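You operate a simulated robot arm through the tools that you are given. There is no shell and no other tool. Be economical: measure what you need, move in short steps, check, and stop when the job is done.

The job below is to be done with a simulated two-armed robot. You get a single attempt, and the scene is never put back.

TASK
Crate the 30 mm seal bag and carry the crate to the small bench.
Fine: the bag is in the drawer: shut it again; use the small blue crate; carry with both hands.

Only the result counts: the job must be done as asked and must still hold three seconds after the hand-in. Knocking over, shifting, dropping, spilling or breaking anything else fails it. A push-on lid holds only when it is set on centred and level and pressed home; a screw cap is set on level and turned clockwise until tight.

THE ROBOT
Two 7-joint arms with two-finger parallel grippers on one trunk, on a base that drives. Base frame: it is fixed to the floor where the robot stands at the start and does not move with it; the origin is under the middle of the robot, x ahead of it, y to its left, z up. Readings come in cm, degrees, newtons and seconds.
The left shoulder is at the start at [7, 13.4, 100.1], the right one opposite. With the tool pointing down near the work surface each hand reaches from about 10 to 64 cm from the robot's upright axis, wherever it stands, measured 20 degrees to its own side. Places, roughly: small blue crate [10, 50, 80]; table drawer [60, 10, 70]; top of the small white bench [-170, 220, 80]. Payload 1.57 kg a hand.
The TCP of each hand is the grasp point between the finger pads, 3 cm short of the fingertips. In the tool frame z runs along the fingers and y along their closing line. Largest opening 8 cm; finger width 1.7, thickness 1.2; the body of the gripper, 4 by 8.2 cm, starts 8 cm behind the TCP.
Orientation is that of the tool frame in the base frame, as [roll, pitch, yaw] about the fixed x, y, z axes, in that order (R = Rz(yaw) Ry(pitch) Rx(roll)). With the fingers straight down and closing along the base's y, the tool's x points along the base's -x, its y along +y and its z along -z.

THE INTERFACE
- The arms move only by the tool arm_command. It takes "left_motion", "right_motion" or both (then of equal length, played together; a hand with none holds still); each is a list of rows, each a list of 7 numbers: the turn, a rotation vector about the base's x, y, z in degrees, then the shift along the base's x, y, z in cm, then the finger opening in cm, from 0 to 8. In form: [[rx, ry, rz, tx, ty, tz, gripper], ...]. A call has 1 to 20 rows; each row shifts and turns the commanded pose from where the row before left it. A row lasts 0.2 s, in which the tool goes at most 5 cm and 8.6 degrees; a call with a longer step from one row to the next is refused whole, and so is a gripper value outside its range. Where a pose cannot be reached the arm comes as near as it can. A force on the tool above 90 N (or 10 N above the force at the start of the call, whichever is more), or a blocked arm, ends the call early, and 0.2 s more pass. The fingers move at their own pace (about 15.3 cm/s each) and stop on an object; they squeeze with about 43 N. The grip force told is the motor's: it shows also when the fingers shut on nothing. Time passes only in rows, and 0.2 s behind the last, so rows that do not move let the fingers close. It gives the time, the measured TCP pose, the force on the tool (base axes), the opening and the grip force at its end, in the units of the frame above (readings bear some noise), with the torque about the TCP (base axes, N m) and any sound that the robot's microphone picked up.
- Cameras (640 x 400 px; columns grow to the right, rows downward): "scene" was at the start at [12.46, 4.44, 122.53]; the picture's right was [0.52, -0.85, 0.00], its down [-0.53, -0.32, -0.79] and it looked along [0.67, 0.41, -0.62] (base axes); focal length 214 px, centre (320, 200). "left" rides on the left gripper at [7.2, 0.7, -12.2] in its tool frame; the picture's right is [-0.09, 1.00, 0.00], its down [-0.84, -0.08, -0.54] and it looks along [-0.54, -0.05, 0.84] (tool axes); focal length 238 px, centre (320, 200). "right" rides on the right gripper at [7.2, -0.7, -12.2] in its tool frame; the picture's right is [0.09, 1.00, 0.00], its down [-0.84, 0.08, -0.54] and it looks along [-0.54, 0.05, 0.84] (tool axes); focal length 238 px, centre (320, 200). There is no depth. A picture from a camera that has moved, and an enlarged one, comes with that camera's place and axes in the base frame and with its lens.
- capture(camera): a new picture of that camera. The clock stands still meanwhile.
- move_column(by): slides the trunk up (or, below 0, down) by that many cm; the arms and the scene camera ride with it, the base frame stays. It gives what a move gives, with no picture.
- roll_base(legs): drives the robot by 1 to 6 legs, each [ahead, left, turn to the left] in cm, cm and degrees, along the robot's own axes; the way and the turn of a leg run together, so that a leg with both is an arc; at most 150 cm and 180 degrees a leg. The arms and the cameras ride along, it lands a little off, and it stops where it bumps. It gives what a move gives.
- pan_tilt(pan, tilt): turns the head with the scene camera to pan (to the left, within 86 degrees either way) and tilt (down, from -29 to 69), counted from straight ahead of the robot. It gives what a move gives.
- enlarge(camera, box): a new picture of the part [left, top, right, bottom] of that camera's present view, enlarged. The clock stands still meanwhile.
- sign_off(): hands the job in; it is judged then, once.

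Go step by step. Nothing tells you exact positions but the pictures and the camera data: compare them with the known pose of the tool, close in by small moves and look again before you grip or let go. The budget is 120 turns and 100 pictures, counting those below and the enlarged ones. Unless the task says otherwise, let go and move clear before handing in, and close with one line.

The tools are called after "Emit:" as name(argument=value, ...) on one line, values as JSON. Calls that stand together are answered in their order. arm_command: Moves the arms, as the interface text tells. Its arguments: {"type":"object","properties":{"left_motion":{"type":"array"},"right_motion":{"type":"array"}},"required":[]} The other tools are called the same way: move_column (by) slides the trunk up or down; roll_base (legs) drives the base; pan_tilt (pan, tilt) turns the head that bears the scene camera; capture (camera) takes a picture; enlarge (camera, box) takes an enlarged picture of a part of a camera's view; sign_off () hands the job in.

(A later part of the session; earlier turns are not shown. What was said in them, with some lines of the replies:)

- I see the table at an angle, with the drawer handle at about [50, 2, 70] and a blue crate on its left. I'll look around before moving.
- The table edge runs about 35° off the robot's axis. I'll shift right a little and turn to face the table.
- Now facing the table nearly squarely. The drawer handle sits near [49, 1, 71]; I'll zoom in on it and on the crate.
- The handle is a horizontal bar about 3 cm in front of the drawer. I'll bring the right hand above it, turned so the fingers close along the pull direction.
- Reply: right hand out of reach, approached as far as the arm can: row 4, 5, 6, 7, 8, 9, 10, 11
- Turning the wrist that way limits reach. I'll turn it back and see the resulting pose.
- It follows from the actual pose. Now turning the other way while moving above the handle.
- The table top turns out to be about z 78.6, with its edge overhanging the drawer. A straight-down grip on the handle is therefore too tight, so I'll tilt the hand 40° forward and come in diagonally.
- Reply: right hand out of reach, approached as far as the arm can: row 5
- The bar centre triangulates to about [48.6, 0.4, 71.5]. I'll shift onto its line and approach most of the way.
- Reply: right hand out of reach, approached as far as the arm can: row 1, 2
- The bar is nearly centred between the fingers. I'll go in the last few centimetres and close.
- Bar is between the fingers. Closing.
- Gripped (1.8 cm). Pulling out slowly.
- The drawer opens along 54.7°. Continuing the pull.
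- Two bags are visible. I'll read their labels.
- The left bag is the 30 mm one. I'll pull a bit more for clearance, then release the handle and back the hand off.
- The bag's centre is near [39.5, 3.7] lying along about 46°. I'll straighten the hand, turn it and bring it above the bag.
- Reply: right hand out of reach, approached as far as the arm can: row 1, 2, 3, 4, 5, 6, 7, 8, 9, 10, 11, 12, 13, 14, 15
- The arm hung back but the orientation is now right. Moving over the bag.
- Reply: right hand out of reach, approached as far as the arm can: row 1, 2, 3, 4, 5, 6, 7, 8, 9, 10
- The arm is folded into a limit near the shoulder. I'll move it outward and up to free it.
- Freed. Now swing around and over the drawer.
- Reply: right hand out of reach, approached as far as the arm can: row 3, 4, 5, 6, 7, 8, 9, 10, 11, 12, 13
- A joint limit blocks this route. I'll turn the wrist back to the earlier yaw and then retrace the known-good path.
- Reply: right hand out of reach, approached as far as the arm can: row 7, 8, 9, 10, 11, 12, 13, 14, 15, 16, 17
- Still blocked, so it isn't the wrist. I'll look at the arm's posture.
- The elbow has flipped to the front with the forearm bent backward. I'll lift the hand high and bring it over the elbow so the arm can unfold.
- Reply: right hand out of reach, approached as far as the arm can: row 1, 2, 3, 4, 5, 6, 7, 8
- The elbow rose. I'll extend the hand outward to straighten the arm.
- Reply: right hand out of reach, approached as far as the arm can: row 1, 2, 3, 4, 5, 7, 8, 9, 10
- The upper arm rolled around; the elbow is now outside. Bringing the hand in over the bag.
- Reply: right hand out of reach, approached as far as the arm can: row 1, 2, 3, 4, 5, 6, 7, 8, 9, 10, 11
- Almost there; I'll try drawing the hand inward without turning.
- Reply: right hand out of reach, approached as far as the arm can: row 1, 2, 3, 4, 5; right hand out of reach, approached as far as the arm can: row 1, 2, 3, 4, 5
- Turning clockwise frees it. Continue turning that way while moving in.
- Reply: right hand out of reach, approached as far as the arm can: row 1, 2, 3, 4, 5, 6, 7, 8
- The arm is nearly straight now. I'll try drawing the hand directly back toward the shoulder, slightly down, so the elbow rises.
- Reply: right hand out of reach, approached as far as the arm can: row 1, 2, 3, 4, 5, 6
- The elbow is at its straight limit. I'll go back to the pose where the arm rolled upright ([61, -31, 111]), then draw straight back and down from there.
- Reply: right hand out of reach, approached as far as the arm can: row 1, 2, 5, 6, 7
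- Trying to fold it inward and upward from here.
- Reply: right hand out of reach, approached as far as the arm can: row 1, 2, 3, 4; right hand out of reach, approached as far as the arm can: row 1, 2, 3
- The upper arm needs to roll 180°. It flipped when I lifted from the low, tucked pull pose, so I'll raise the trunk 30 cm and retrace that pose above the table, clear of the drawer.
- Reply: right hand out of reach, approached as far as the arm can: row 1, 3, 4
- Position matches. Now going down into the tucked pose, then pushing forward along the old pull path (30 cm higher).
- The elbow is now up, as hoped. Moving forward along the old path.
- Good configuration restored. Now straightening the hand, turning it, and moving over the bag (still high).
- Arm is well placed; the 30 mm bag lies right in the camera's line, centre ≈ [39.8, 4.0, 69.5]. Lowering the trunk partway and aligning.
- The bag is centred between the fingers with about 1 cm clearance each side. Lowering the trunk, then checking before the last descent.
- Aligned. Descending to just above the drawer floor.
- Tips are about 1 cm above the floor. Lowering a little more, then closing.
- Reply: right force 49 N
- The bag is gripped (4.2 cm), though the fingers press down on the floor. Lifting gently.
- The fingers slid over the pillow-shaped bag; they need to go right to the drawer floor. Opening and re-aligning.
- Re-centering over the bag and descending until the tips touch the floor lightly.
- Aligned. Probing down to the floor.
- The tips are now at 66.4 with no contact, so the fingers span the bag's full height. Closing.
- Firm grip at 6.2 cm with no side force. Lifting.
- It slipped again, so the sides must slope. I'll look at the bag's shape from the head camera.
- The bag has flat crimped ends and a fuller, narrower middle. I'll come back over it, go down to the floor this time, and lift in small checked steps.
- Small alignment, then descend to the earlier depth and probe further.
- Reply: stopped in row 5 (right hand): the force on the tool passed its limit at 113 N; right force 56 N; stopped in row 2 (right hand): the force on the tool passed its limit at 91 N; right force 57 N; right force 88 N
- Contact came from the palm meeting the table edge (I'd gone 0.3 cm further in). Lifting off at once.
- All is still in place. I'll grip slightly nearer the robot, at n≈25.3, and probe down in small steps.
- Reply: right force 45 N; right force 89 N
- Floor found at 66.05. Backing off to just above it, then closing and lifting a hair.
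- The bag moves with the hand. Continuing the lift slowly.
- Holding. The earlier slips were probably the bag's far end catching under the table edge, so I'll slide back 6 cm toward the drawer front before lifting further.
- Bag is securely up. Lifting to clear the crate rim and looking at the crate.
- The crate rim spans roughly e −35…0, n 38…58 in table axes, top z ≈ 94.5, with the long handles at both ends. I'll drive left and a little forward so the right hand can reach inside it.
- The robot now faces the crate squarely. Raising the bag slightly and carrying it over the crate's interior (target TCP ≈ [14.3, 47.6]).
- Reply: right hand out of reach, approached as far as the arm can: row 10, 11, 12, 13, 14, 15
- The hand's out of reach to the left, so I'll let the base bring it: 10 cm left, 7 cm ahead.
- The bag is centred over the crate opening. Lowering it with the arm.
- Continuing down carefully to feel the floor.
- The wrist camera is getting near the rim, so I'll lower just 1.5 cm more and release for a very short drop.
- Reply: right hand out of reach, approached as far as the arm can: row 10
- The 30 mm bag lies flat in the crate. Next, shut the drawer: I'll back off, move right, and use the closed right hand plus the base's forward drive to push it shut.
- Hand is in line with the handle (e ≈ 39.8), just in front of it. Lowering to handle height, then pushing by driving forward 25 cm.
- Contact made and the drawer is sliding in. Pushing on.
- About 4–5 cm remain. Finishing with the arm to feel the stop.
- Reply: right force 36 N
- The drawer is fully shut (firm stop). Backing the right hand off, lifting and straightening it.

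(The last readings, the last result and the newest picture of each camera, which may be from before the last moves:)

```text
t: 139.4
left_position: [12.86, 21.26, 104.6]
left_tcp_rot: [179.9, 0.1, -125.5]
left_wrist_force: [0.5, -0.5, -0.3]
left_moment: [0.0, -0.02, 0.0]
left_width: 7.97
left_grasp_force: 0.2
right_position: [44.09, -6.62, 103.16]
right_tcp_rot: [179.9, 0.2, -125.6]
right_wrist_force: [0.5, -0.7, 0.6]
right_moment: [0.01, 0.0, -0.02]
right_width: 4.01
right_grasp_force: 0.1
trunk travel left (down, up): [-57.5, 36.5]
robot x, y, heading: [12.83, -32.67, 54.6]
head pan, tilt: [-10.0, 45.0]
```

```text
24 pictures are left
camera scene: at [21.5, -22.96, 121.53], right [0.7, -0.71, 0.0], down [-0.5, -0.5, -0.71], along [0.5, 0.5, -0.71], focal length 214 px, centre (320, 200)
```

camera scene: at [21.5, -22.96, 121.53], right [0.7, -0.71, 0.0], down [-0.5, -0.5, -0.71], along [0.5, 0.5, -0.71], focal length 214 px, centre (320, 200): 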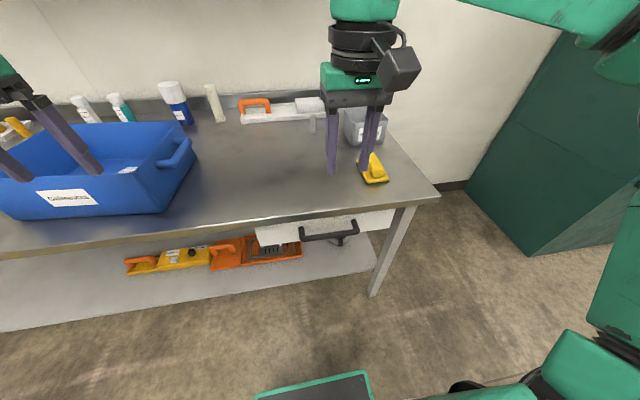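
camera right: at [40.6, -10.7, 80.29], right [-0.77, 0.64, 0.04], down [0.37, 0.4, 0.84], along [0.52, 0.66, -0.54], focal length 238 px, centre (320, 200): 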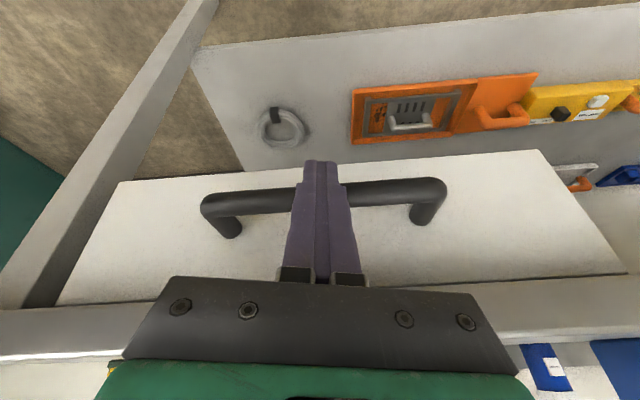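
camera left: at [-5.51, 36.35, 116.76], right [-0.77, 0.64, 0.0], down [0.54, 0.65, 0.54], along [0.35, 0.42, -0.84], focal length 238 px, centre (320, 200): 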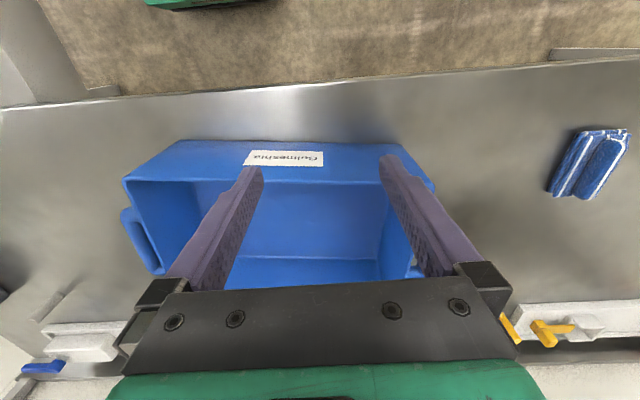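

The drawer is closed. Driving to stand in front of the crate.

Emit:
roll_base(legs=[[0, 48.4, 0], [23, 0, 0]])

Emit:
pan_tilt(pan=0, tilt=50)

Emit:
arm_command(left_motion=[[0, 0, 0, 1, -1.4, 0, 6], [0, 0, 0, 1, -1.4, 0, 6], [0, 0, 0, 1, -1.4, 0, 6], [0, 0, 0, 1, -1.4, 0, 6], [0, 0, 0, 1, -1.4, 0, 6]], right_motion=[[0, 0, 0, 2.4, -0.5, 0, 6], [0, 0, 0, 2.4, -0.5, 0, 6], [0, 0, 0, 2.4, -0.5, 0, 6], [0, 0, 0, 2.4, -0.5, 0, 6], [0, 0, 0, 2.4, -0.5, 0, 6]])

Emit:
capture(camera="scene")

Emit:
capture(camera="left")

Emit:
capture(camera="right")

```text
t: 143.6
left_position: [-14.58, 67.79, 104.46]
left_tcp_rot: [-180.0, 0.3, -125.0]
left_wrist_force: [-0.3, -1.0, -1.0]
left_moment: [-0.03, 0.01, -0.03]
left_width: 8.0
left_grasp_force: 0.1
right_position: [17.11, 40.13, 103.22]
right_tcp_rot: [179.9, 0.1, -125.1]
right_wrist_force: [0.6, 0.7, -1.3]
right_moment: [-0.01, -0.01, 0.01]
right_width: 4.02
right_grasp_force: 0.1
trunk travel left (down, up): [-57.5, 36.5]
robot x, y, heading: [-13.83, 13.41, 54.8]
head pan, tilt: [-10.0, 45.0]
```

```text
t: 144.3
left_position: [-14.57, 67.82, 104.51]
left_tcp_rot: [180.0, 0.1, -124.9]
left_wrist_force: [0.4, 0.0, -0.1]
left_moment: [0.03, -0.01, 0.0]
left_width: 7.99
left_grasp_force: 0.2
right_position: [17.17, 40.16, 103.26]
right_tcp_rot: [179.9, 0.1, -125.3]
right_wrist_force: [0.1, -0.1, 0.4]
right_moment: [-0.01, 0.02, 0.0]
right_width: 4.01
right_grasp_force: 0.0
trunk travel left (down, up): [-57.5, 36.5]
robot x, y, heading: [-14.05, 13.98, 54.9]
head pan, tilt: [0.0, 50.0]
```

```text
t: 145.5
left_position: [-9.33, 60.69, 104.63]
left_tcp_rot: [180.0, 0.2, -125.0]
left_wrist_force: [-0.2, -0.2, -0.5]
left_moment: [0.03, 0.0, 0.0]
left_width: 6.0
left_grasp_force: 0.1
right_position: [29.48, 37.79, 103.09]
right_tcp_rot: [179.9, 0.2, -125.3]
right_wrist_force: [0.3, -0.4, -0.8]
right_moment: [0.01, 0.04, 0.01]
right_width: 6.02
right_grasp_force: 0.0
trunk travel left (down, up): [-57.5, 36.5]
robot x, y, heading: [-14.06, 13.67, 55.0]
head pan, tilt: [0.0, 50.0]
```

```text
23 pictures are left
camera scene: at [-6.55, 24.16, 120.84], right [0.82, -0.57, 0.0], down [-0.44, -0.63, -0.64], along [0.37, 0.53, -0.77], focal length 214 px, centre (320, 200)
```

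scene: 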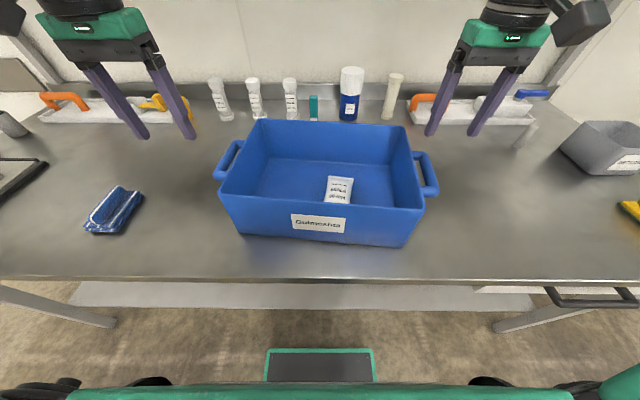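

```text
22 pictures are left
camera left: at [-13.99, 55.29, 116.9], right [-0.76, 0.65, 0.0], down [0.54, 0.64, 0.54], along [0.35, 0.42, -0.84], focal length 238 px, centre (320, 200)
```

left: 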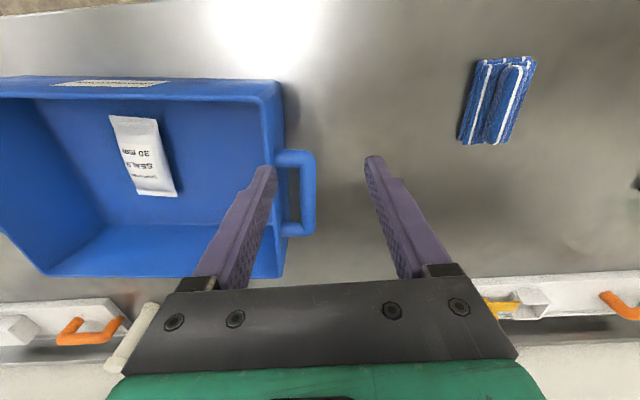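

```text
21 pictures are left
camera right: at [25.7, 31.37, 115.17], right [-0.87, 0.5, 0.0], down [0.42, 0.73, 0.55], along [0.27, 0.47, -0.84], focal length 238 px, centre (320, 200)
```

right: 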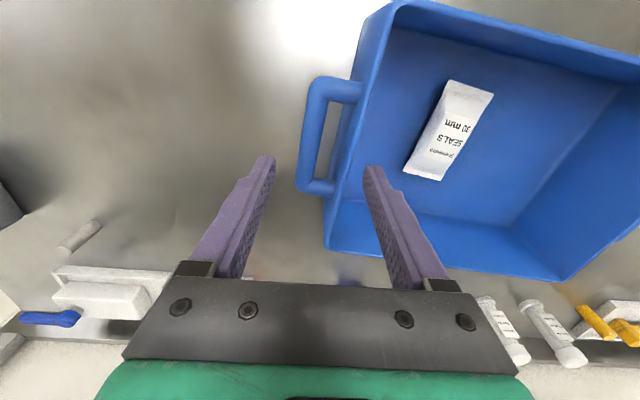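

The handles triangulate to: left bar centre [-2.2, 66.9, 89.6], right bar centre [30.9, 38.2, 90.1]; the crate sits about 6° off my heading. I'll bring both hands above the bars, leaned 10° outward so the inner fingers clear the flared rim.

Emit:
arm_command(left_motion=[[-1.64, -1.89, -1.5, 1.45, 1.83, -1.27, 2.8], [-1.64, -1.89, -1.5, 1.45, 1.83, -1.27, 2.8], [-1.64, -1.89, -1.5, 1.45, 1.83, -1.27, 2.8], [-1.64, -1.89, -1.5, 1.45, 1.83, -1.27, 2.8]], right_motion=[[1.64, 1.89, -1.4, 0.68, -0.18, -0.78, 2.8], [1.64, 1.89, -1.4, 0.68, -0.18, -0.78, 2.8], [1.64, 1.89, -1.4, 0.68, -0.18, -0.78, 2.8], [1.64, 1.89, -1.4, 0.68, -0.18, -0.78, 2.8]])

Emit:
capture(camera="left")

Emit:
capture(camera="right")

```text
t: 146.5
left_position: [-3.65, 68.04, 99.42]
left_tcp_rot: [-170.0, -0.5, -131.0]
left_wrist_force: [0.3, 0.3, 0.5]
left_moment: [-0.03, 0.02, 0.02]
left_width: 2.81
left_grasp_force: 0.1
right_position: [32.03, 36.92, 99.98]
right_tcp_rot: [170.0, 0.6, -130.9]
right_wrist_force: [0.7, 0.4, -0.3]
right_moment: [0.02, 0.02, -0.01]
right_width: 2.81
right_grasp_force: 0.0
trunk travel left (down, up): [-57.5, 36.5]
robot x, y, heading: [-13.5, 13.82, 55.0]
head pan, tilt: [0.0, 50.0]
```

```text
20 pictures are left
camera left: at [-10.37, 64.76, 111.49], right [-0.68, 0.71, -0.17], down [0.54, 0.65, 0.54], along [0.5, 0.27, -0.82], focal length 238 px, centre (320, 200)
```

left: 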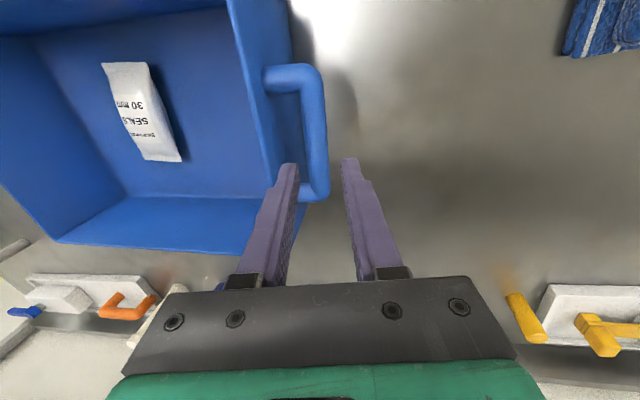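

```text
19 pictures are left
camera right: at [29.27, 29.68, 111.75], right [-0.8, 0.57, 0.17], down [0.56, 0.62, 0.56], along [0.21, 0.54, -0.81], focal length 238 px, centre (320, 200)
```

right: 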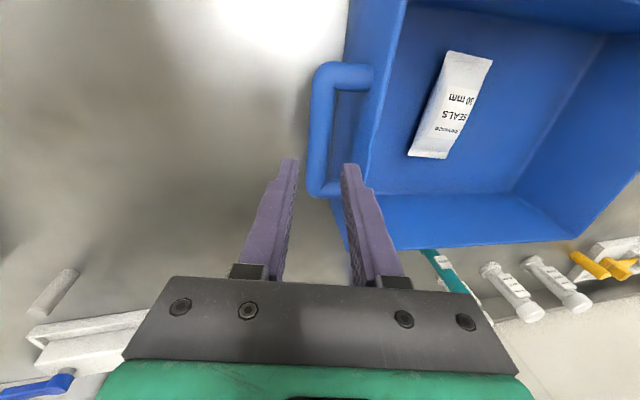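

Both bars are well lined up; left needs a 0.5 cm inward shift. Descending onto the handles with 4 cm opening.

Emit:
arm_command(left_motion=[[0, 0, 0, 0.34, -0.36, 0, 4], [0, 0, 0, 0.26, -0.23, -1.97, 4], [0, 0, 0, 0.26, -0.23, -1.97, 4], [0, 0, 0, 0.26, -0.23, -1.97, 4], [0, 0, 0, 0.26, -0.23, -1.97, 4]], right_motion=[[0, 0, 0, 0.08, -0.06, 0, 4], [0, 0, 0, -0.26, 0.23, -1.97, 4], [0, 0, 0, -0.26, 0.23, -1.97, 4], [0, 0, 0, -0.26, 0.23, -1.97, 4], [0, 0, 0, -0.26, 0.23, -1.97, 4]])

Emit:
capture(camera="left")

Emit:
capture(camera="right")

```text
t: 147.7
left_position: [-2.33, 66.96, 91.37]
left_tcp_rot: [-170.0, -0.4, -131.0]
left_wrist_force: [-0.5, -0.4, 0.2]
left_moment: [0.01, 0.0, -0.04]
left_width: 3.96
left_grasp_force: 0.1
right_position: [30.92, 37.89, 92.26]
right_tcp_rot: [170.0, 0.7, -130.9]
right_wrist_force: [-0.4, 0.0, 0.3]
right_moment: [0.0, 0.0, 0.02]
right_width: 3.99
right_grasp_force: 0.0
trunk travel left (down, up): [-57.5, 36.5]
robot x, y, heading: [-14.0, 13.68, 55.1]
head pan, tilt: [0.0, 50.0]
```

```text
18 pictures are left
camera left: at [-9.04, 63.46, 103.53], right [-0.68, 0.71, -0.17], down [0.54, 0.65, 0.54], along [0.5, 0.28, -0.82], focal length 238 px, centre (320, 200)
```

left: 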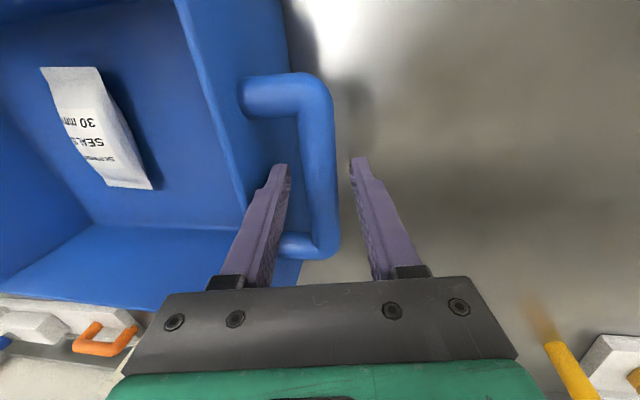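

```text
17 pictures are left
camera right: at [28.16, 30.47, 104.04], right [-0.8, 0.57, 0.17], down [0.56, 0.62, 0.56], along [0.21, 0.54, -0.81], focal length 238 px, centre (320, 200)
```

right: 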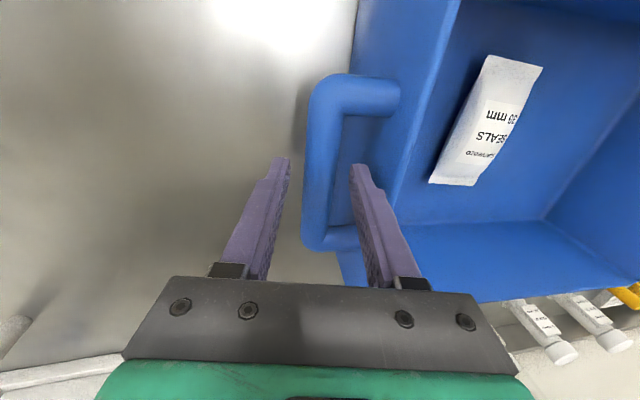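

Both bars straddled. Final 2 cm, then close both grippers.

Emit:
arm_command(left_motion=[[0, 0, 0, 0.12, -0.1, -0.9, 4], [0, 0, 0, 0.12, -0.1, -0.9, 4], [0, 0, 0, 0, 0, 0, 4], [0, 0, 0, 0, 0, 0, 2.5], [0, 0, 0, 0, 0, 0, 0], [0, 0, 0, 0, 0, 0, 0], [0, 0, 0, 0, 0, 0, 0]], right_motion=[[0, 0, 0, -0.14, 0.12, -1.05, 4], [0, 0, 0, -0.14, 0.12, -1.05, 4], [0, 0, 0, 0, 0, 0, 4], [0, 0, 0, 0, 0, 0, 2.5], [0, 0, 0, 0, 0, 0, 0], [0, 0, 0, 0, 0, 0, 0], [0, 0, 0, 0, 0, 0, 0]])

```text
t: 149.3
left_position: [-2.29, 66.68, 89.73]
left_tcp_rot: [-170.2, -0.5, -130.9]
left_wrist_force: [-9.1, 6.1, 0.6]
left_moment: [0.13, -0.13, -0.13]
left_width: 2.17
left_grasp_force: 34.4
right_position: [30.56, 37.9, 90.13]
right_tcp_rot: [170.0, 0.7, -130.9]
right_wrist_force: [8.3, -9.1, 1.6]
right_moment: [-0.13, 0.09, -0.12]
right_width: 2.13
right_grasp_force: 34.9
trunk travel left (down, up): [-57.5, 36.5]
robot x, y, heading: [-14.24, 13.85, 54.9]
head pan, tilt: [0.0, 50.0]
```

Both handles gripped (2.15 cm). Lifting 6 cm with the trunk so both hands rise evenly.

Emit:
move_column(by=6)

Emit:
capture(camera="scene")

```text
t: 150.3
left_position: [-2.04, 66.85, 95.59]
left_tcp_rot: [-170.1, -0.6, -131.0]
left_wrist_force: [-15.0, 12.2, -4.8]
left_moment: [-0.15, -0.06, -0.19]
left_width: 2.16
left_grasp_force: 35.0
right_position: [30.68, 38.21, 95.95]
right_tcp_rot: [170.0, 0.6, -130.9]
right_wrist_force: [15.0, -12.4, -5.8]
right_moment: [-0.03, -0.1, -0.11]
right_width: 2.13
right_grasp_force: 35.2
trunk travel left (down, up): [-63.5, 30.5]
robot x, y, heading: [-13.99, 13.76, 55.2]
head pan, tilt: [0.0, 50.0]
```

```text
16 pictures are left
camera scene: at [-6.53, 24.38, 126.82], right [0.82, -0.57, 0.0], down [-0.44, -0.63, -0.64], along [0.37, 0.53, -0.77], focal length 214 px, centre (320, 200)
```

scene: 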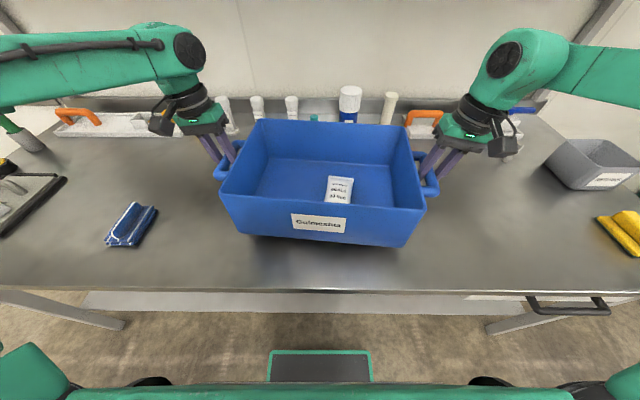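

The crate is up, level, with the bag in it. Raising a bit more, backing away from the table, then looking toward the bench.

Emit:
move_column(by=8)

Emit:
roll_base(legs=[[-20, 0, 0], [-25, 0, 0]])

Emit:
pan_tilt(pan=65, tilt=20)

Emit:
capture(camera="scene")

```text
t: 151.4
left_position: [-2.1, 66.78, 103.63]
left_tcp_rot: [-170.1, -0.5, -130.9]
left_wrist_force: [-19.2, 16.3, -5.8]
left_moment: [-0.04, -0.08, -0.08]
left_width: 2.16
left_grasp_force: 35.3
right_position: [30.72, 38.13, 104.07]
right_tcp_rot: [170.1, 0.7, -130.8]
right_wrist_force: [18.2, -15.5, -4.7]
right_moment: [0.02, 0.06, -0.13]
right_width: 2.15
right_grasp_force: 34.7
trunk travel left (down, up): [-71.5, 22.5]
robot x, y, heading: [-13.89, 13.16, 55.3]
head pan, tilt: [0.0, 50.0]
```

```text
t: 154.5
left_position: [-27.88, 30.03, 103.61]
left_tcp_rot: [-170.0, -0.5, -130.8]
left_wrist_force: [-19.7, 14.9, -5.5]
left_moment: [-0.05, -0.08, -0.12]
left_width: 2.16
left_grasp_force: 34.6
right_position: [5.07, 1.45, 103.96]
right_tcp_rot: [170.1, 0.6, -130.8]
right_wrist_force: [18.8, -16.9, -5.0]
right_moment: [-0.1, 0.03, -0.12]
right_width: 2.16
right_grasp_force: 34.0
trunk travel left (down, up): [-71.5, 22.5]
robot x, y, heading: [-39.26, -22.76, 55.6]
head pan, tilt: [0.0, 50.0]
```

```text
t: 155.8
left_position: [-27.9, 29.93, 103.78]
left_tcp_rot: [-170.0, -0.5, -130.9]
left_wrist_force: [-1.4, 0.1, -4.8]
left_moment: [0.03, -0.04, -0.15]
left_width: 2.19
left_grasp_force: 34.8
right_position: [5.0, 1.29, 104.12]
right_tcp_rot: [170.1, 0.7, -130.7]
right_wrist_force: [0.4, 0.5, -5.2]
right_moment: [-0.1, 0.05, -0.13]
right_width: 2.14
right_grasp_force: 34.4
trunk travel left (down, up): [-71.5, 22.5]
robot x, y, heading: [-39.57, -23.17, 55.1]
head pan, tilt: [65.0, 20.0]
```

```text
15 pictures are left
camera scene: at [-41.37, -10.74, 139.39], right [0.87, 0.5, 0.0], down [0.17, -0.3, -0.94], along [-0.47, 0.81, -0.34], focal length 214 px, centre (320, 200)
```

scene: 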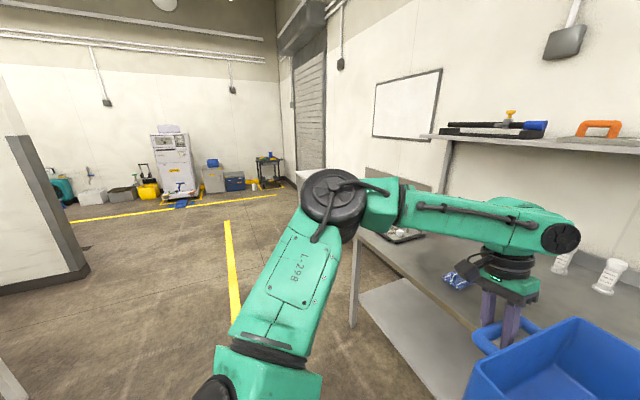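

The bench lies farther along the same wall, hidden behind my elbow. Clear floor on the way, so I'll slide left keeping my heading, then look again.

Emit:
roll_base(legs=[[0, 100, 0], [0, 100, 0]])

Emit:
pan_tilt(pan=25, tilt=30)

Emit:
capture(camera="scene")

```text
t: 165.8
left_position: [-191.08, 144.25, 103.63]
left_tcp_rot: [-170.1, -0.5, -130.8]
left_wrist_force: [-3.3, 2.5, -5.5]
left_moment: [-0.04, -0.03, -0.1]
left_width: 2.18
left_grasp_force: 35.1
right_position: [-158.05, 115.86, 104.05]
right_tcp_rot: [170.0, 0.7, -130.7]
right_wrist_force: [3.6, -2.7, -6.0]
right_moment: [-0.06, 0.0, -0.11]
right_width: 2.15
right_grasp_force: 34.8
trunk travel left (down, up): [-71.5, 22.5]
robot x, y, heading: [-202.92, 91.43, 55.2]
head pan, tilt: [65.0, 20.0]
```

```text
t: 166.8
left_position: [-191.05, 144.4, 103.72]
left_tcp_rot: [-170.1, -0.5, -130.8]
left_wrist_force: [0.2, -1.0, -5.2]
left_moment: [0.06, -0.03, -0.16]
left_width: 2.17
left_grasp_force: 35.1
right_position: [-158.0, 115.68, 104.08]
right_tcp_rot: [170.1, 0.7, -130.6]
right_wrist_force: [0.3, 0.7, -5.5]
right_moment: [-0.09, 0.06, -0.11]
right_width: 2.12
right_grasp_force: 34.8
trunk travel left (down, up): [-71.5, 22.5]
robot x, y, heading: [-202.78, 91.21, 55.1]
head pan, tilt: [25.0, 30.0]
```

```text
14 pictures are left
camera scene: at [-198.2, 104.45, 137.78], right [0.99, -0.17, 0.0], down [-0.09, -0.49, -0.87], along [0.15, 0.85, -0.5], focal length 214 px, centre (320, 200)
```

scene: 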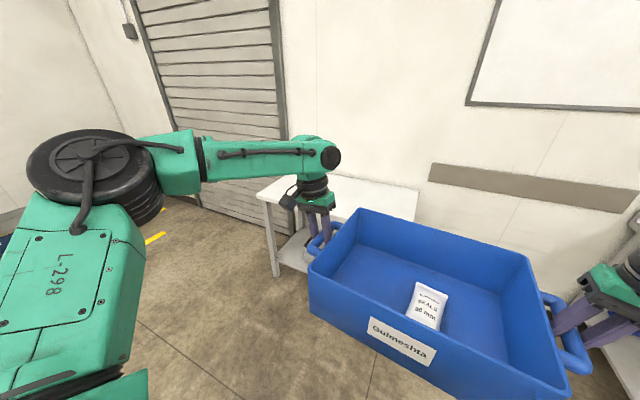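

I can see the bench's white top beyond the crate; it's turned slightly relative to me. Turning to face it and viewing again.

Emit:
roll_base(legs=[[-8, 12, 10]])

Emit:
pan_tilt(pan=0, tilt=30)

Emit:
capture(camera="scene")

```text
t: 168.2
left_position: [-215.18, 144.61, 103.71]
left_tcp_rot: [-170.2, -0.7, -120.5]
left_wrist_force: [-1.0, 0.3, -5.7]
left_moment: [-0.1, 0.08, 0.03]
left_width: 2.17
left_grasp_force: 35.1
right_position: [-177.6, 122.41, 103.94]
right_tcp_rot: [170.0, 0.6, -120.3]
right_wrist_force: [0.1, -0.4, -5.8]
right_moment: [0.05, -0.03, -0.04]
right_width: 2.14
right_grasp_force: 34.8
trunk travel left (down, up): [-71.5, 22.5]
robot x, y, heading: [-217.1, 90.77, 65.4]
head pan, tilt: [25.0, 30.0]
```

```text
t: 169.1
left_position: [-215.44, 144.62, 103.75]
left_tcp_rot: [-170.1, -0.5, -120.5]
left_wrist_force: [0.0, -0.8, -5.6]
left_moment: [0.06, -0.05, -0.15]
left_width: 2.16
left_grasp_force: 34.8
right_position: [-177.84, 122.43, 104.02]
right_tcp_rot: [170.1, 0.7, -120.3]
right_wrist_force: [0.3, 1.2, -4.9]
right_moment: [-0.11, 0.1, -0.09]
right_width: 2.13
right_grasp_force: 34.2
trunk travel left (down, up): [-71.5, 22.5]
robot x, y, heading: [-217.27, 90.32, 65.7]
head pan, tilt: [0.0, 30.0]
```

```text
13 pictures are left
camera scene: at [-211.55, 103.33, 137.78], right [0.91, -0.41, 0.0], down [-0.21, -0.46, -0.87], along [0.36, 0.79, -0.5], focal length 214 px, centre (320, 200)
```

scene: 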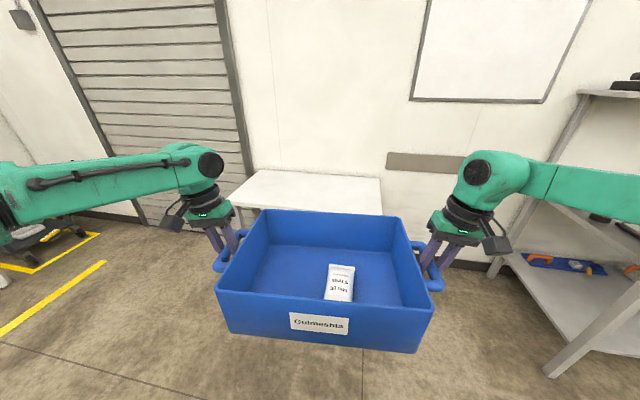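

The bench top is 78 × 50 cm, aligned at 55° like the table, centre ≈ [-168, 207], and empty. I'll line up with it: turn back to 55°, slide left, and advance partway.

Emit:
roll_base(legs=[[0, 0, -10.5], [0, 28, 0], [35, 0, 0]])

Emit:
pan_tilt(pan=0, tilt=45)

Emit:
capture(camera="scene")

```text
t: 173.6
left_position: [-208.2, 187.79, 103.7]
left_tcp_rot: [-170.1, -0.5, -131.2]
left_wrist_force: [-0.5, -0.1, -4.8]
left_moment: [-0.03, 0.03, -0.09]
left_width: 2.17
left_grasp_force: 35.1
right_position: [-175.53, 158.92, 104.0]
right_tcp_rot: [170.1, 0.7, -131.2]
right_wrist_force: [-0.9, 0.9, -6.2]
right_moment: [-0.04, -0.04, -0.12]
right_width: 2.17
right_grasp_force: 34.4
trunk travel left (down, up): [-71.5, 22.5]
robot x, y, heading: [-220.51, 135.21, 55.0]
head pan, tilt: [0.0, 30.0]
```

```text
t: 174.4
left_position: [-208.2, 187.85, 103.64]
left_tcp_rot: [-170.1, -0.5, -131.4]
left_wrist_force: [0.7, -1.1, -4.5]
left_moment: [0.03, -0.03, -0.11]
left_width: 2.17
left_grasp_force: 34.2
right_position: [-175.51, 159.03, 104.16]
right_tcp_rot: [170.2, 0.6, -131.3]
right_wrist_force: [0.0, 0.7, -5.7]
right_moment: [-0.1, 0.01, -0.05]
right_width: 2.15
right_grasp_force: 35.2
trunk travel left (down, up): [-71.5, 22.5]
robot x, y, heading: [-220.73, 135.06, 54.7]
head pan, tilt: [0.0, 45.0]
```

```text
12 pictures are left
camera scene: at [-212.61, 145.9, 135.51], right [0.82, -0.58, 0.0], down [-0.41, -0.58, -0.71], along [0.41, 0.58, -0.71], focal length 214 px, centre (320, 200)
```

scene: 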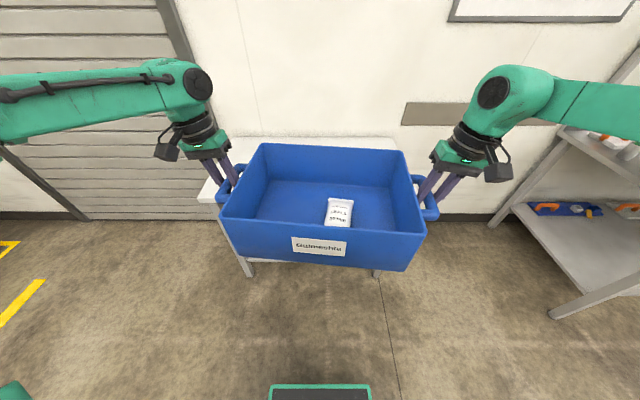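

Refined: bench spans e −305…−218, front n ≈ 57, centre ≈ [-170, 214]. Moving in to set the crate's centre over it.

Emit:
roll_base(legs=[[0, 5, 0], [30, 0, 0], [13, 0, 0]])

Emit:
capture(camera="scene")

Emit:
capture(camera="left")

```text
t: 177.8
left_position: [-187.63, 225.47, 103.75]
left_tcp_rot: [-170.2, -0.3, -131.2]
left_wrist_force: [0.4, -1.0, -5.4]
left_moment: [-0.05, 0.05, -0.11]
left_width: 2.15
left_grasp_force: 35.3
right_position: [-154.99, 196.69, 104.15]
right_tcp_rot: [170.1, 0.7, -131.1]
right_wrist_force: [-0.7, 0.2, -5.4]
right_moment: [0.06, -0.03, -0.15]
right_width: 2.17
right_grasp_force: 34.9
trunk travel left (down, up): [-71.5, 22.5]
robot x, y, heading: [-199.86, 172.49, 55.1]
head pan, tilt: [0.0, 45.0]
```

```text
11 pictures are left
camera scene: at [-192.05, 183.42, 135.54], right [0.82, -0.58, 0.0], down [-0.41, -0.58, -0.71], along [0.41, 0.58, -0.71], focal length 214 px, centre (320, 200)
```

scene: 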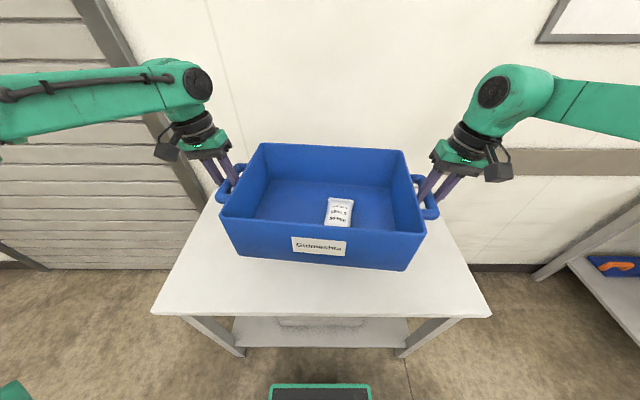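

```text
10 pictures are left
camera left: at [-194.33, 222.06, 115.77], right [-0.68, 0.71, -0.17], down [0.54, 0.64, 0.54], along [0.5, 0.27, -0.82], focal length 238 px, centre (320, 200)
```

left: 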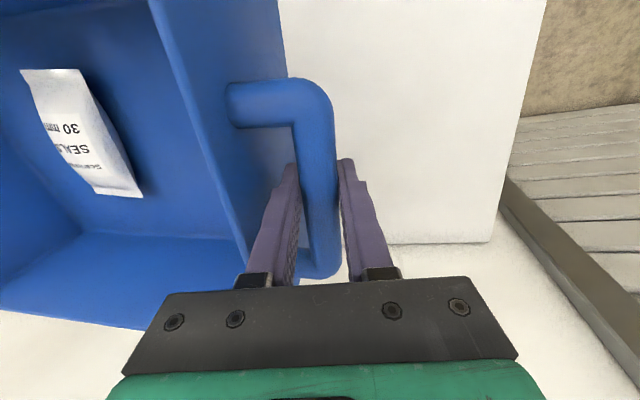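

The crate is well inside the bench top. Lowering with the trunk.

Emit:
move_column(by=-11)

Emit:
move_column(by=-0.8)

Emit:
enlarge(camera="scene", box=[160, 140, 480, 340])

```text
t: 179.2
left_position: [-187.52, 225.64, 92.7]
left_tcp_rot: [-170.1, -0.5, -131.3]
left_wrist_force: [0.6, -0.5, -5.1]
left_moment: [0.04, -0.04, -0.12]
left_width: 2.16
left_grasp_force: 35.0
right_position: [-154.76, 196.79, 93.0]
right_tcp_rot: [170.2, 0.7, -131.2]
right_wrist_force: [0.0, -0.9, -5.6]
right_moment: [-0.06, -0.02, -0.11]
right_width: 2.14
right_grasp_force: 34.7
trunk travel left (down, up): [-60.5, 33.5]
robot x, y, heading: [-199.68, 172.82, 54.8]
head pan, tilt: [0.0, 45.0]
```

```text
t: 179.8
left_position: [-187.59, 225.49, 91.87]
left_tcp_rot: [-170.1, -0.5, -131.2]
left_wrist_force: [-0.2, -0.9, -5.5]
left_moment: [0.0, -0.01, -0.08]
left_width: 2.14
left_grasp_force: 35.1
right_position: [-154.92, 196.9, 92.22]
right_tcp_rot: [170.1, 0.6, -131.1]
right_wrist_force: [-1.5, 0.4, -5.3]
right_moment: [0.01, 0.03, -0.08]
right_width: 2.14
right_grasp_force: 34.3
trunk travel left (down, up): [-59.7, 34.3]
robot x, y, heading: [-199.88, 172.74, 54.7]
head pan, tilt: [0.0, 45.0]
```

```text
2.00 times, centred on (320, 240) of scene
camera zoom: at [-191.96, 183.55, 123.71], right [0.82, -0.58, 0.0], down [-0.41, -0.58, -0.71], along [0.41, 0.58, -0.71], focal length 429 px, centre (320, 120)
```

zoom: 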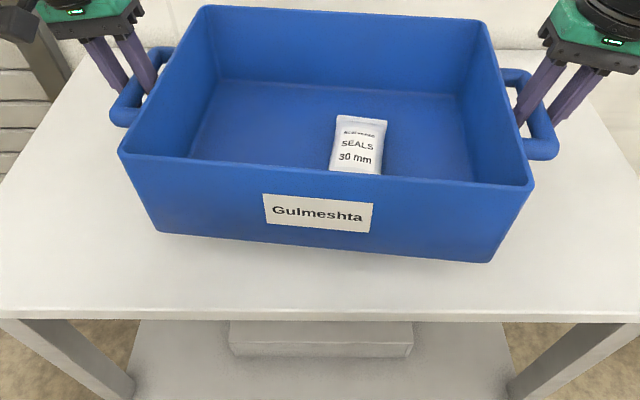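

Still hanging freely, very near the bench. Lowering in small steps and watching the wrist forces.

Emit:
move_column(by=-0.6)

Emit:
move_column(by=-0.5)

Emit:
move_column(by=-0.5)

```text
t: 180.4
left_position: [-187.56, 225.56, 91.17]
left_tcp_rot: [-170.1, -0.5, -131.2]
left_wrist_force: [0.1, -1.0, -4.9]
left_moment: [-0.03, 0.04, -0.08]
left_width: 2.16
left_grasp_force: 34.8
right_position: [-154.72, 196.75, 91.64]
right_tcp_rot: [170.1, 0.6, -131.1]
right_wrist_force: [-0.5, 0.9, -5.5]
right_moment: [0.04, -0.01, -0.14]
right_width: 2.14
right_grasp_force: 34.4
trunk travel left (down, up): [-59.1, 34.9]
robot x, y, heading: [-199.61, 172.63, 54.8]
head pan, tilt: [0.0, 45.0]
```

```text
t: 180.9
left_position: [-187.65, 225.62, 90.7]
left_tcp_rot: [-170.2, -0.5, -131.2]
left_wrist_force: [-0.1, -0.2, -5.3]
left_moment: [-0.05, 0.03, -0.11]
left_width: 2.16
left_grasp_force: 34.9
right_position: [-154.9, 196.8, 91.1]
right_tcp_rot: [170.1, 0.6, -131.0]
right_wrist_force: [-1.2, 0.7, -5.2]
right_moment: [-0.01, -0.04, -0.1]
right_width: 2.13
right_grasp_force: 34.3
trunk travel left (down, up): [-58.6, 35.4]
robot x, y, heading: [-199.69, 172.81, 54.7]
head pan, tilt: [0.0, 45.0]
```

```text
t: 181.4
left_position: [-187.56, 225.53, 90.26]
left_tcp_rot: [-170.1, -0.5, -131.1]
left_wrist_force: [0.6, -1.0, -5.5]
left_moment: [-0.05, 0.04, -0.08]
left_width: 2.17
left_grasp_force: 34.5
right_position: [-154.87, 196.72, 90.57]
right_tcp_rot: [170.1, 0.6, -131.1]
right_wrist_force: [-0.7, 0.1, -6.2]
right_moment: [0.0, 0.0, -0.11]
right_width: 2.15
right_grasp_force: 34.4
trunk travel left (down, up): [-58.1, 35.9]
robot x, y, heading: [-200.13, 172.81, 54.7]
head pan, tilt: [0.0, 45.0]
```

Emit:
move_column(by=-0.5)

Emit:
move_column(by=-0.4)

Emit:
move_column(by=-0.4)

Emit:
enlarge(camera="scene", box=[160, 140, 480, 340])

```text
t: 182.0
left_position: [-187.67, 225.58, 89.69]
left_tcp_rot: [-170.1, -0.5, -131.2]
left_wrist_force: [-0.1, 0.5, -4.6]
left_moment: [-0.05, 0.05, -0.07]
left_width: 2.16
left_grasp_force: 34.7
right_position: [-154.93, 196.74, 90.11]
right_tcp_rot: [170.1, 0.7, -131.1]
right_wrist_force: [-0.6, 0.3, -6.0]
right_moment: [0.01, 0.0, -0.08]
right_width: 2.17
right_grasp_force: 34.8
trunk travel left (down, up): [-57.6, 36.4]
robot x, y, heading: [-199.96, 172.27, 54.7]
head pan, tilt: [0.0, 45.0]
```

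```text
t: 182.5
left_position: [-187.64, 225.69, 89.23]
left_tcp_rot: [-170.1, -0.5, -131.2]
left_wrist_force: [0.1, -0.8, -5.2]
left_moment: [-0.02, 0.06, -0.08]
left_width: 2.17
left_grasp_force: 34.7
right_position: [-154.7, 196.7, 89.67]
right_tcp_rot: [170.1, 0.5, -131.1]
right_wrist_force: [-0.4, 1.4, -5.4]
right_moment: [0.02, -0.01, -0.09]
right_width: 2.17
right_grasp_force: 34.7
trunk travel left (down, up): [-57.2, 36.8]
robot x, y, heading: [-199.71, 172.66, 54.9]
head pan, tilt: [0.0, 45.0]
```

```text
t: 183.0
left_position: [-187.53, 225.58, 88.9]
left_tcp_rot: [-170.2, -0.6, -131.2]
left_wrist_force: [-0.5, -1.4, -5.4]
left_moment: [-0.03, 0.01, -0.09]
left_width: 2.15
left_grasp_force: 35.1
right_position: [-154.84, 196.8, 89.4]
right_tcp_rot: [170.1, 0.5, -131.1]
right_wrist_force: [0.1, 0.7, -5.2]
right_moment: [-0.01, 0.02, -0.1]
right_width: 2.17
right_grasp_force: 34.5
trunk travel left (down, up): [-56.8, 37.2]
robot x, y, heading: [-199.89, 173.08, 54.6]
head pan, tilt: [0.0, 45.0]
```

```text
2.00 times, centred on (320, 240) of scene
camera zoom: at [-191.95, 183.56, 120.81], right [0.82, -0.58, 0.0], down [-0.41, -0.58, -0.71], along [0.41, 0.58, -0.71], focal length 429 px, centre (320, 120)
```

zoom: 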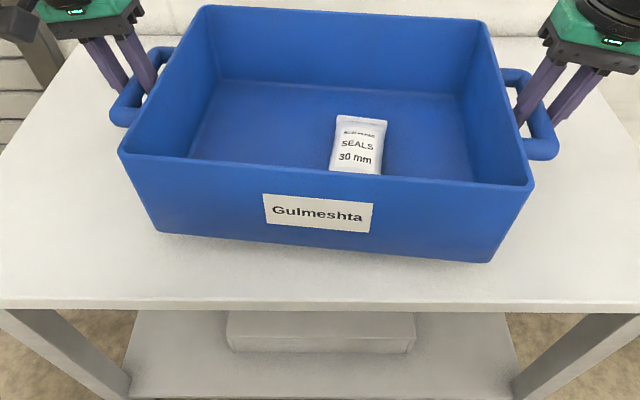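

Still no contact; the bench is a bit lower than the table. Continuing in small steps.

Emit:
move_column(by=-0.7)

Emit:
move_column(by=-0.7)

Emit:
move_column(by=-0.7)

```text
t: 183.6
left_position: [-187.62, 225.66, 88.25]
left_tcp_rot: [-170.0, -0.5, -131.2]
left_wrist_force: [0.1, -1.3, -5.1]
left_moment: [0.0, 0.0, -0.07]
left_width: 2.16
left_grasp_force: 34.6
right_position: [-154.87, 196.76, 88.56]
right_tcp_rot: [170.1, 0.6, -131.0]
right_wrist_force: [-0.1, 0.2, -5.8]
right_moment: [0.0, 0.02, -0.1]
right_width: 2.11
right_grasp_force: 34.5
trunk travel left (down, up): [-56.1, 37.9]
robot x, y, heading: [-199.84, 172.78, 54.5]
head pan, tilt: [0.0, 45.0]
```

```text
t: 184.2
left_position: [-187.57, 225.52, 87.5]
left_tcp_rot: [-170.2, -0.5, -131.2]
left_wrist_force: [-0.8, 0.2, -5.4]
left_moment: [0.02, 0.0, -0.06]
left_width: 2.17
left_grasp_force: 34.6
right_position: [-154.96, 196.81, 88.02]
right_tcp_rot: [170.0, 0.6, -131.1]
right_wrist_force: [0.2, -0.3, -5.5]
right_moment: [-0.01, 0.02, -0.09]
right_width: 2.11
right_grasp_force: 34.3
trunk travel left (down, up): [-55.4, 38.6]
robot x, y, heading: [-199.47, 172.87, 54.9]
head pan, tilt: [0.0, 45.0]
```

```text
t: 184.7
left_position: [-187.59, 225.54, 86.8]
left_tcp_rot: [-170.0, -0.5, -131.2]
left_wrist_force: [0.3, 0.2, -5.2]
left_moment: [-0.01, -0.01, -0.08]
left_width: 2.16
left_grasp_force: 35.0
right_position: [-154.83, 196.7, 87.2]
right_tcp_rot: [170.1, 0.6, -131.0]
right_wrist_force: [-0.5, 0.5, -4.8]
right_moment: [-0.06, 0.02, -0.15]
right_width: 2.15
right_grasp_force: 34.0
trunk travel left (down, up): [-54.7, 39.3]
robot x, y, heading: [-199.7, 172.46, 54.6]
head pan, tilt: [0.0, 45.0]
```

Emit:
move_column(by=-0.7)

Emit:
move_column(by=-0.7)

Emit:
move_column(by=-0.7)

Emit:
capture(camera="left")

```text
t: 185.3
left_position: [-187.49, 225.58, 86.2]
left_tcp_rot: [-170.1, -0.5, -131.2]
left_wrist_force: [0.5, -0.2, -5.0]
left_moment: [0.02, 0.0, -0.01]
left_width: 2.2
left_grasp_force: 35.1
right_position: [-154.88, 196.72, 86.46]
right_tcp_rot: [170.1, 0.6, -131.1]
right_wrist_force: [0.1, 0.6, -5.4]
right_moment: [-0.04, 0.03, -0.1]
right_width: 2.13
right_grasp_force: 34.7
trunk travel left (down, up): [-54.0, 40.0]
robot x, y, heading: [-199.54, 172.89, 54.8]
head pan, tilt: [0.0, 45.0]
```

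```text
t: 185.8
left_position: [-187.68, 225.61, 85.38]
left_tcp_rot: [-170.1, -0.5, -131.1]
left_wrist_force: [0.3, -0.7, -5.6]
left_moment: [0.01, -0.02, -0.07]
left_width: 2.17
left_grasp_force: 34.7
right_position: [-154.87, 196.84, 85.81]
right_tcp_rot: [170.0, 0.6, -131.1]
right_wrist_force: [-0.9, -0.3, -4.8]
right_moment: [-0.04, 0.05, -0.08]
right_width: 2.13
right_grasp_force: 34.8
trunk travel left (down, up): [-53.3, 40.7]
robot x, y, heading: [-199.51, 172.82, 55.1]
head pan, tilt: [0.0, 45.0]
```

```text
t: 186.4
left_position: [-187.53, 225.63, 84.78]
left_tcp_rot: [-170.1, -0.4, -131.2]
left_wrist_force: [-0.9, -0.3, -5.1]
left_moment: [0.47, -0.18, -0.02]
left_width: 2.16
left_grasp_force: 34.7
right_position: [-154.84, 196.77, 85.17]
right_tcp_rot: [170.1, 0.7, -131.1]
right_wrist_force: [0.7, -0.9, -2.6]
right_moment: [0.03, 0.08, -0.09]
right_width: 2.15
right_grasp_force: 34.9
trunk travel left (down, up): [-52.6, 41.4]
robot x, y, heading: [-199.87, 172.6, 54.6]
head pan, tilt: [0.0, 45.0]
```

```text
7 pictures are left
camera left: at [-194.29, 222.15, 96.82], right [-0.68, 0.71, -0.17], down [0.54, 0.64, 0.54], along [0.5, 0.27, -0.82], focal length 238 px, centre (320, 200)
```

left: 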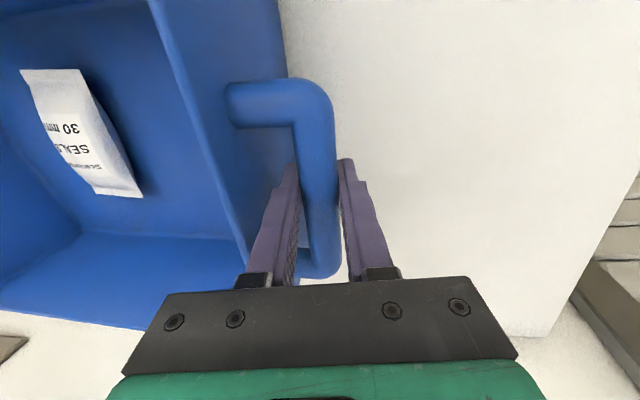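

First contact is showing in the forces. A touch lower until the weight is off the hands.

Emit:
move_column(by=-0.2)

Emit:
move_column(by=-0.2)

```text
t: 186.9
left_position: [-187.67, 225.56, 84.74]
left_tcp_rot: [-170.0, -0.3, -131.1]
left_wrist_force: [-0.3, 5.9, 7.5]
left_moment: [-0.73, 0.69, -0.22]
left_width: 2.14
left_grasp_force: 34.6
right_position: [-154.95, 196.76, 85.17]
right_tcp_rot: [170.1, 0.8, -131.3]
right_wrist_force: [6.5, 0.5, 13.2]
right_moment: [-0.62, 0.59, 0.07]
right_width: 2.14
right_grasp_force: 34.2
trunk travel left (down, up): [-52.4, 41.6]
robot x, y, heading: [-199.69, 172.3, 54.9]
head pan, tilt: [0.0, 45.0]
```

```text
t: 187.4
left_position: [-187.62, 225.53, 84.86]
left_tcp_rot: [-170.1, 0.0, -131.2]
left_wrist_force: [0.8, 11.3, 21.4]
left_moment: [-0.16, 0.22, -0.08]
left_width: 2.19
left_grasp_force: 34.8
right_position: [-154.92, 196.68, 85.08]
right_tcp_rot: [170.1, 1.1, -131.2]
right_wrist_force: [9.6, 6.7, 22.0]
right_moment: [0.08, -0.07, -0.13]
right_width: 2.17
right_grasp_force: 35.8
trunk travel left (down, up): [-52.2, 41.8]
robot x, y, heading: [-199.57, 172.57, 54.8]
head pan, tilt: [0.0, 45.0]
```

The crate rests fully on the bench. Easing the pressure, opening both hands and withdrawing up along the approach lines.

Emit:
move_column(by=0.25)

Emit:
arm_command(left_motion=[[0, 0, 0, 0, 0, 0, 3], [0, 0, 0, 0, 0, 0, 4], [0, 0, 0, 0, 0, 0, 4], [0, 0, 0, -0.13, 0.12, 1, 4], [0, 0, 0, -0.26, 0.23, 1.97, 4], [0, 0, 0, -0.26, 0.23, 1.97, 4], [0, 0, 0, -0.26, 0.23, 1.97, 4], [0, 0, 0, -0.26, 0.23, 1.97, 4], [0, 0, 0, -0.26, 0.23, 1.97, 4], [0, 0, 0, -0.26, 0.23, 1.97, 4], [0, 0, 0, -0.26, 0.23, 1.97, 4]], right_motion=[[0, 0, 0, 0, 0, 0, 3], [0, 0, 0, 0, 0, 0, 4], [0, 0, 0, 0, 0, 0, 4], [0, 0, 0, 0.13, -0.12, 1, 4], [0, 0, 0, 0.26, -0.23, 1.97, 4], [0, 0, 0, 0.26, -0.23, 1.97, 4], [0, 0, 0, 0.26, -0.23, 1.97, 4], [0, 0, 0, 0.26, -0.23, 1.97, 4], [0, 0, 0, 0.26, -0.23, 1.97, 4], [0, 0, 0, 0.26, -0.23, 1.97, 4], [0, 0, 0, 0.26, -0.23, 1.97, 4]])

Emit:
capture(camera="scene")

```text
t: 188.0
left_position: [-187.63, 225.31, 84.7]
left_tcp_rot: [-170.1, -0.3, -131.2]
left_wrist_force: [-0.3, 5.4, 13.9]
left_moment: [0.58, -0.6, 0.07]
left_width: 2.17
left_grasp_force: 34.3
right_position: [-154.97, 196.6, 85.0]
right_tcp_rot: [170.2, 0.7, -131.1]
right_wrist_force: [1.8, 5.2, 6.5]
right_moment: [0.53, -0.53, -0.19]
right_width: 2.16
right_grasp_force: 35.0
trunk travel left (down, up): [-52.4, 41.6]
robot x, y, heading: [-199.43, 173.07, 54.6]
head pan, tilt: [0.0, 45.0]
```

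```text
t: 190.4
left_position: [-189.77, 227.31, 99.61]
left_tcp_rot: [-170.1, -0.4, -131.1]
left_wrist_force: [-0.6, 0.3, 0.1]
left_moment: [-0.02, -0.01, -0.02]
left_width: 4.0
left_grasp_force: 0.0
right_position: [-152.98, 194.95, 99.72]
right_tcp_rot: [170.0, 0.6, -131.1]
right_wrist_force: [-0.8, -0.2, -0.7]
right_moment: [-0.01, 0.02, 0.01]
right_width: 3.99
right_grasp_force: 0.0
trunk travel left (down, up): [-52.4, 41.6]
robot x, y, heading: [-199.82, 172.19, 54.9]
head pan, tilt: [0.0, 45.0]
```

```text
6 pictures are left
camera scene: at [-192.09, 183.44, 116.48], right [0.82, -0.58, 0.0], down [-0.41, -0.58, -0.71], along [0.41, 0.58, -0.71], focal length 214 px, centre (320, 200)
```

scene: 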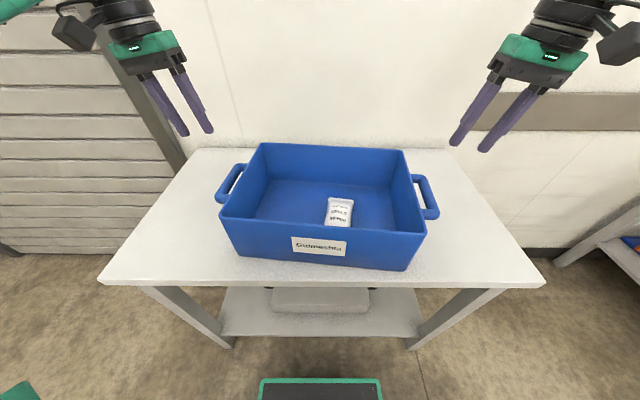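

The crate stands level on the bench with the bag inside. Moving clear.

Emit:
move_column(by=8)

Emit:
roll_base(legs=[[-35, 0, 0]])

Emit:
capture(camera="scene")

```text
t: 191.5
left_position: [-189.62, 227.33, 107.53]
left_tcp_rot: [-170.1, -0.4, -131.2]
left_wrist_force: [0.1, -0.6, 0.6]
left_moment: [0.0, 0.01, 0.0]
left_width: 3.99
left_grasp_force: 0.0
right_position: [-152.86, 194.92, 107.75]
right_tcp_rot: [170.2, 0.7, -131.2]
right_wrist_force: [0.1, 1.7, -0.1]
right_moment: [0.04, -0.02, -0.01]
right_width: 4.01
right_grasp_force: 0.0
trunk travel left (down, up): [-60.4, 33.6]
robot x, y, heading: [-199.63, 172.8, 54.8]
head pan, tilt: [0.0, 45.0]
```

```text
t: 193.8
left_position: [-209.16, 199.07, 107.45]
left_tcp_rot: [-170.2, -0.5, -131.8]
left_wrist_force: [0.0, 0.3, -0.4]
left_moment: [0.04, -0.04, -0.02]
left_width: 4.0
left_grasp_force: 0.0
right_position: [-172.83, 166.14, 107.75]
right_tcp_rot: [170.1, 0.7, -131.8]
right_wrist_force: [0.4, -0.2, 0.6]
right_moment: [-0.03, -0.03, 0.0]
right_width: 3.98
right_grasp_force: 0.1
trunk travel left (down, up): [-60.4, 33.6]
robot x, y, heading: [-219.88, 144.73, 54.2]
head pan, tilt: [0.0, 45.0]
```

```text
5 pictures are left
camera scene: at [-212.06, 155.15, 124.48], right [0.81, -0.59, 0.0], down [-0.41, -0.57, -0.71], along [0.41, 0.57, -0.71], focal length 214 px, centre (320, 200)
```

scene: 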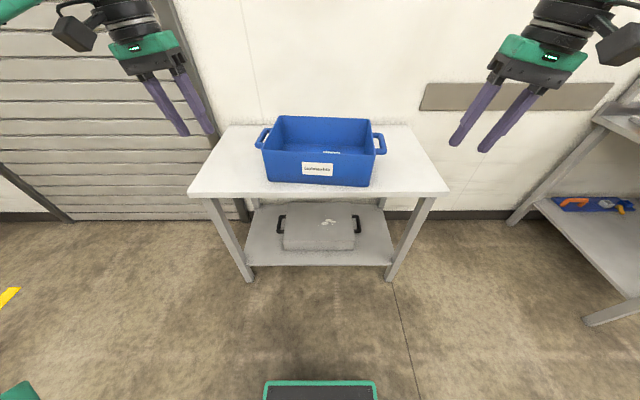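

The crate is standing on the small bench with the bag inside, the drawer is shut, and both hands are clear. Handing in.

Emit:
sign_off()

```text
The job is handed in.
```

I put the 30 mm seal bag in the small blue crate, shut the drawer, carried the crate with both hands to the small white bench, and handed the job in.
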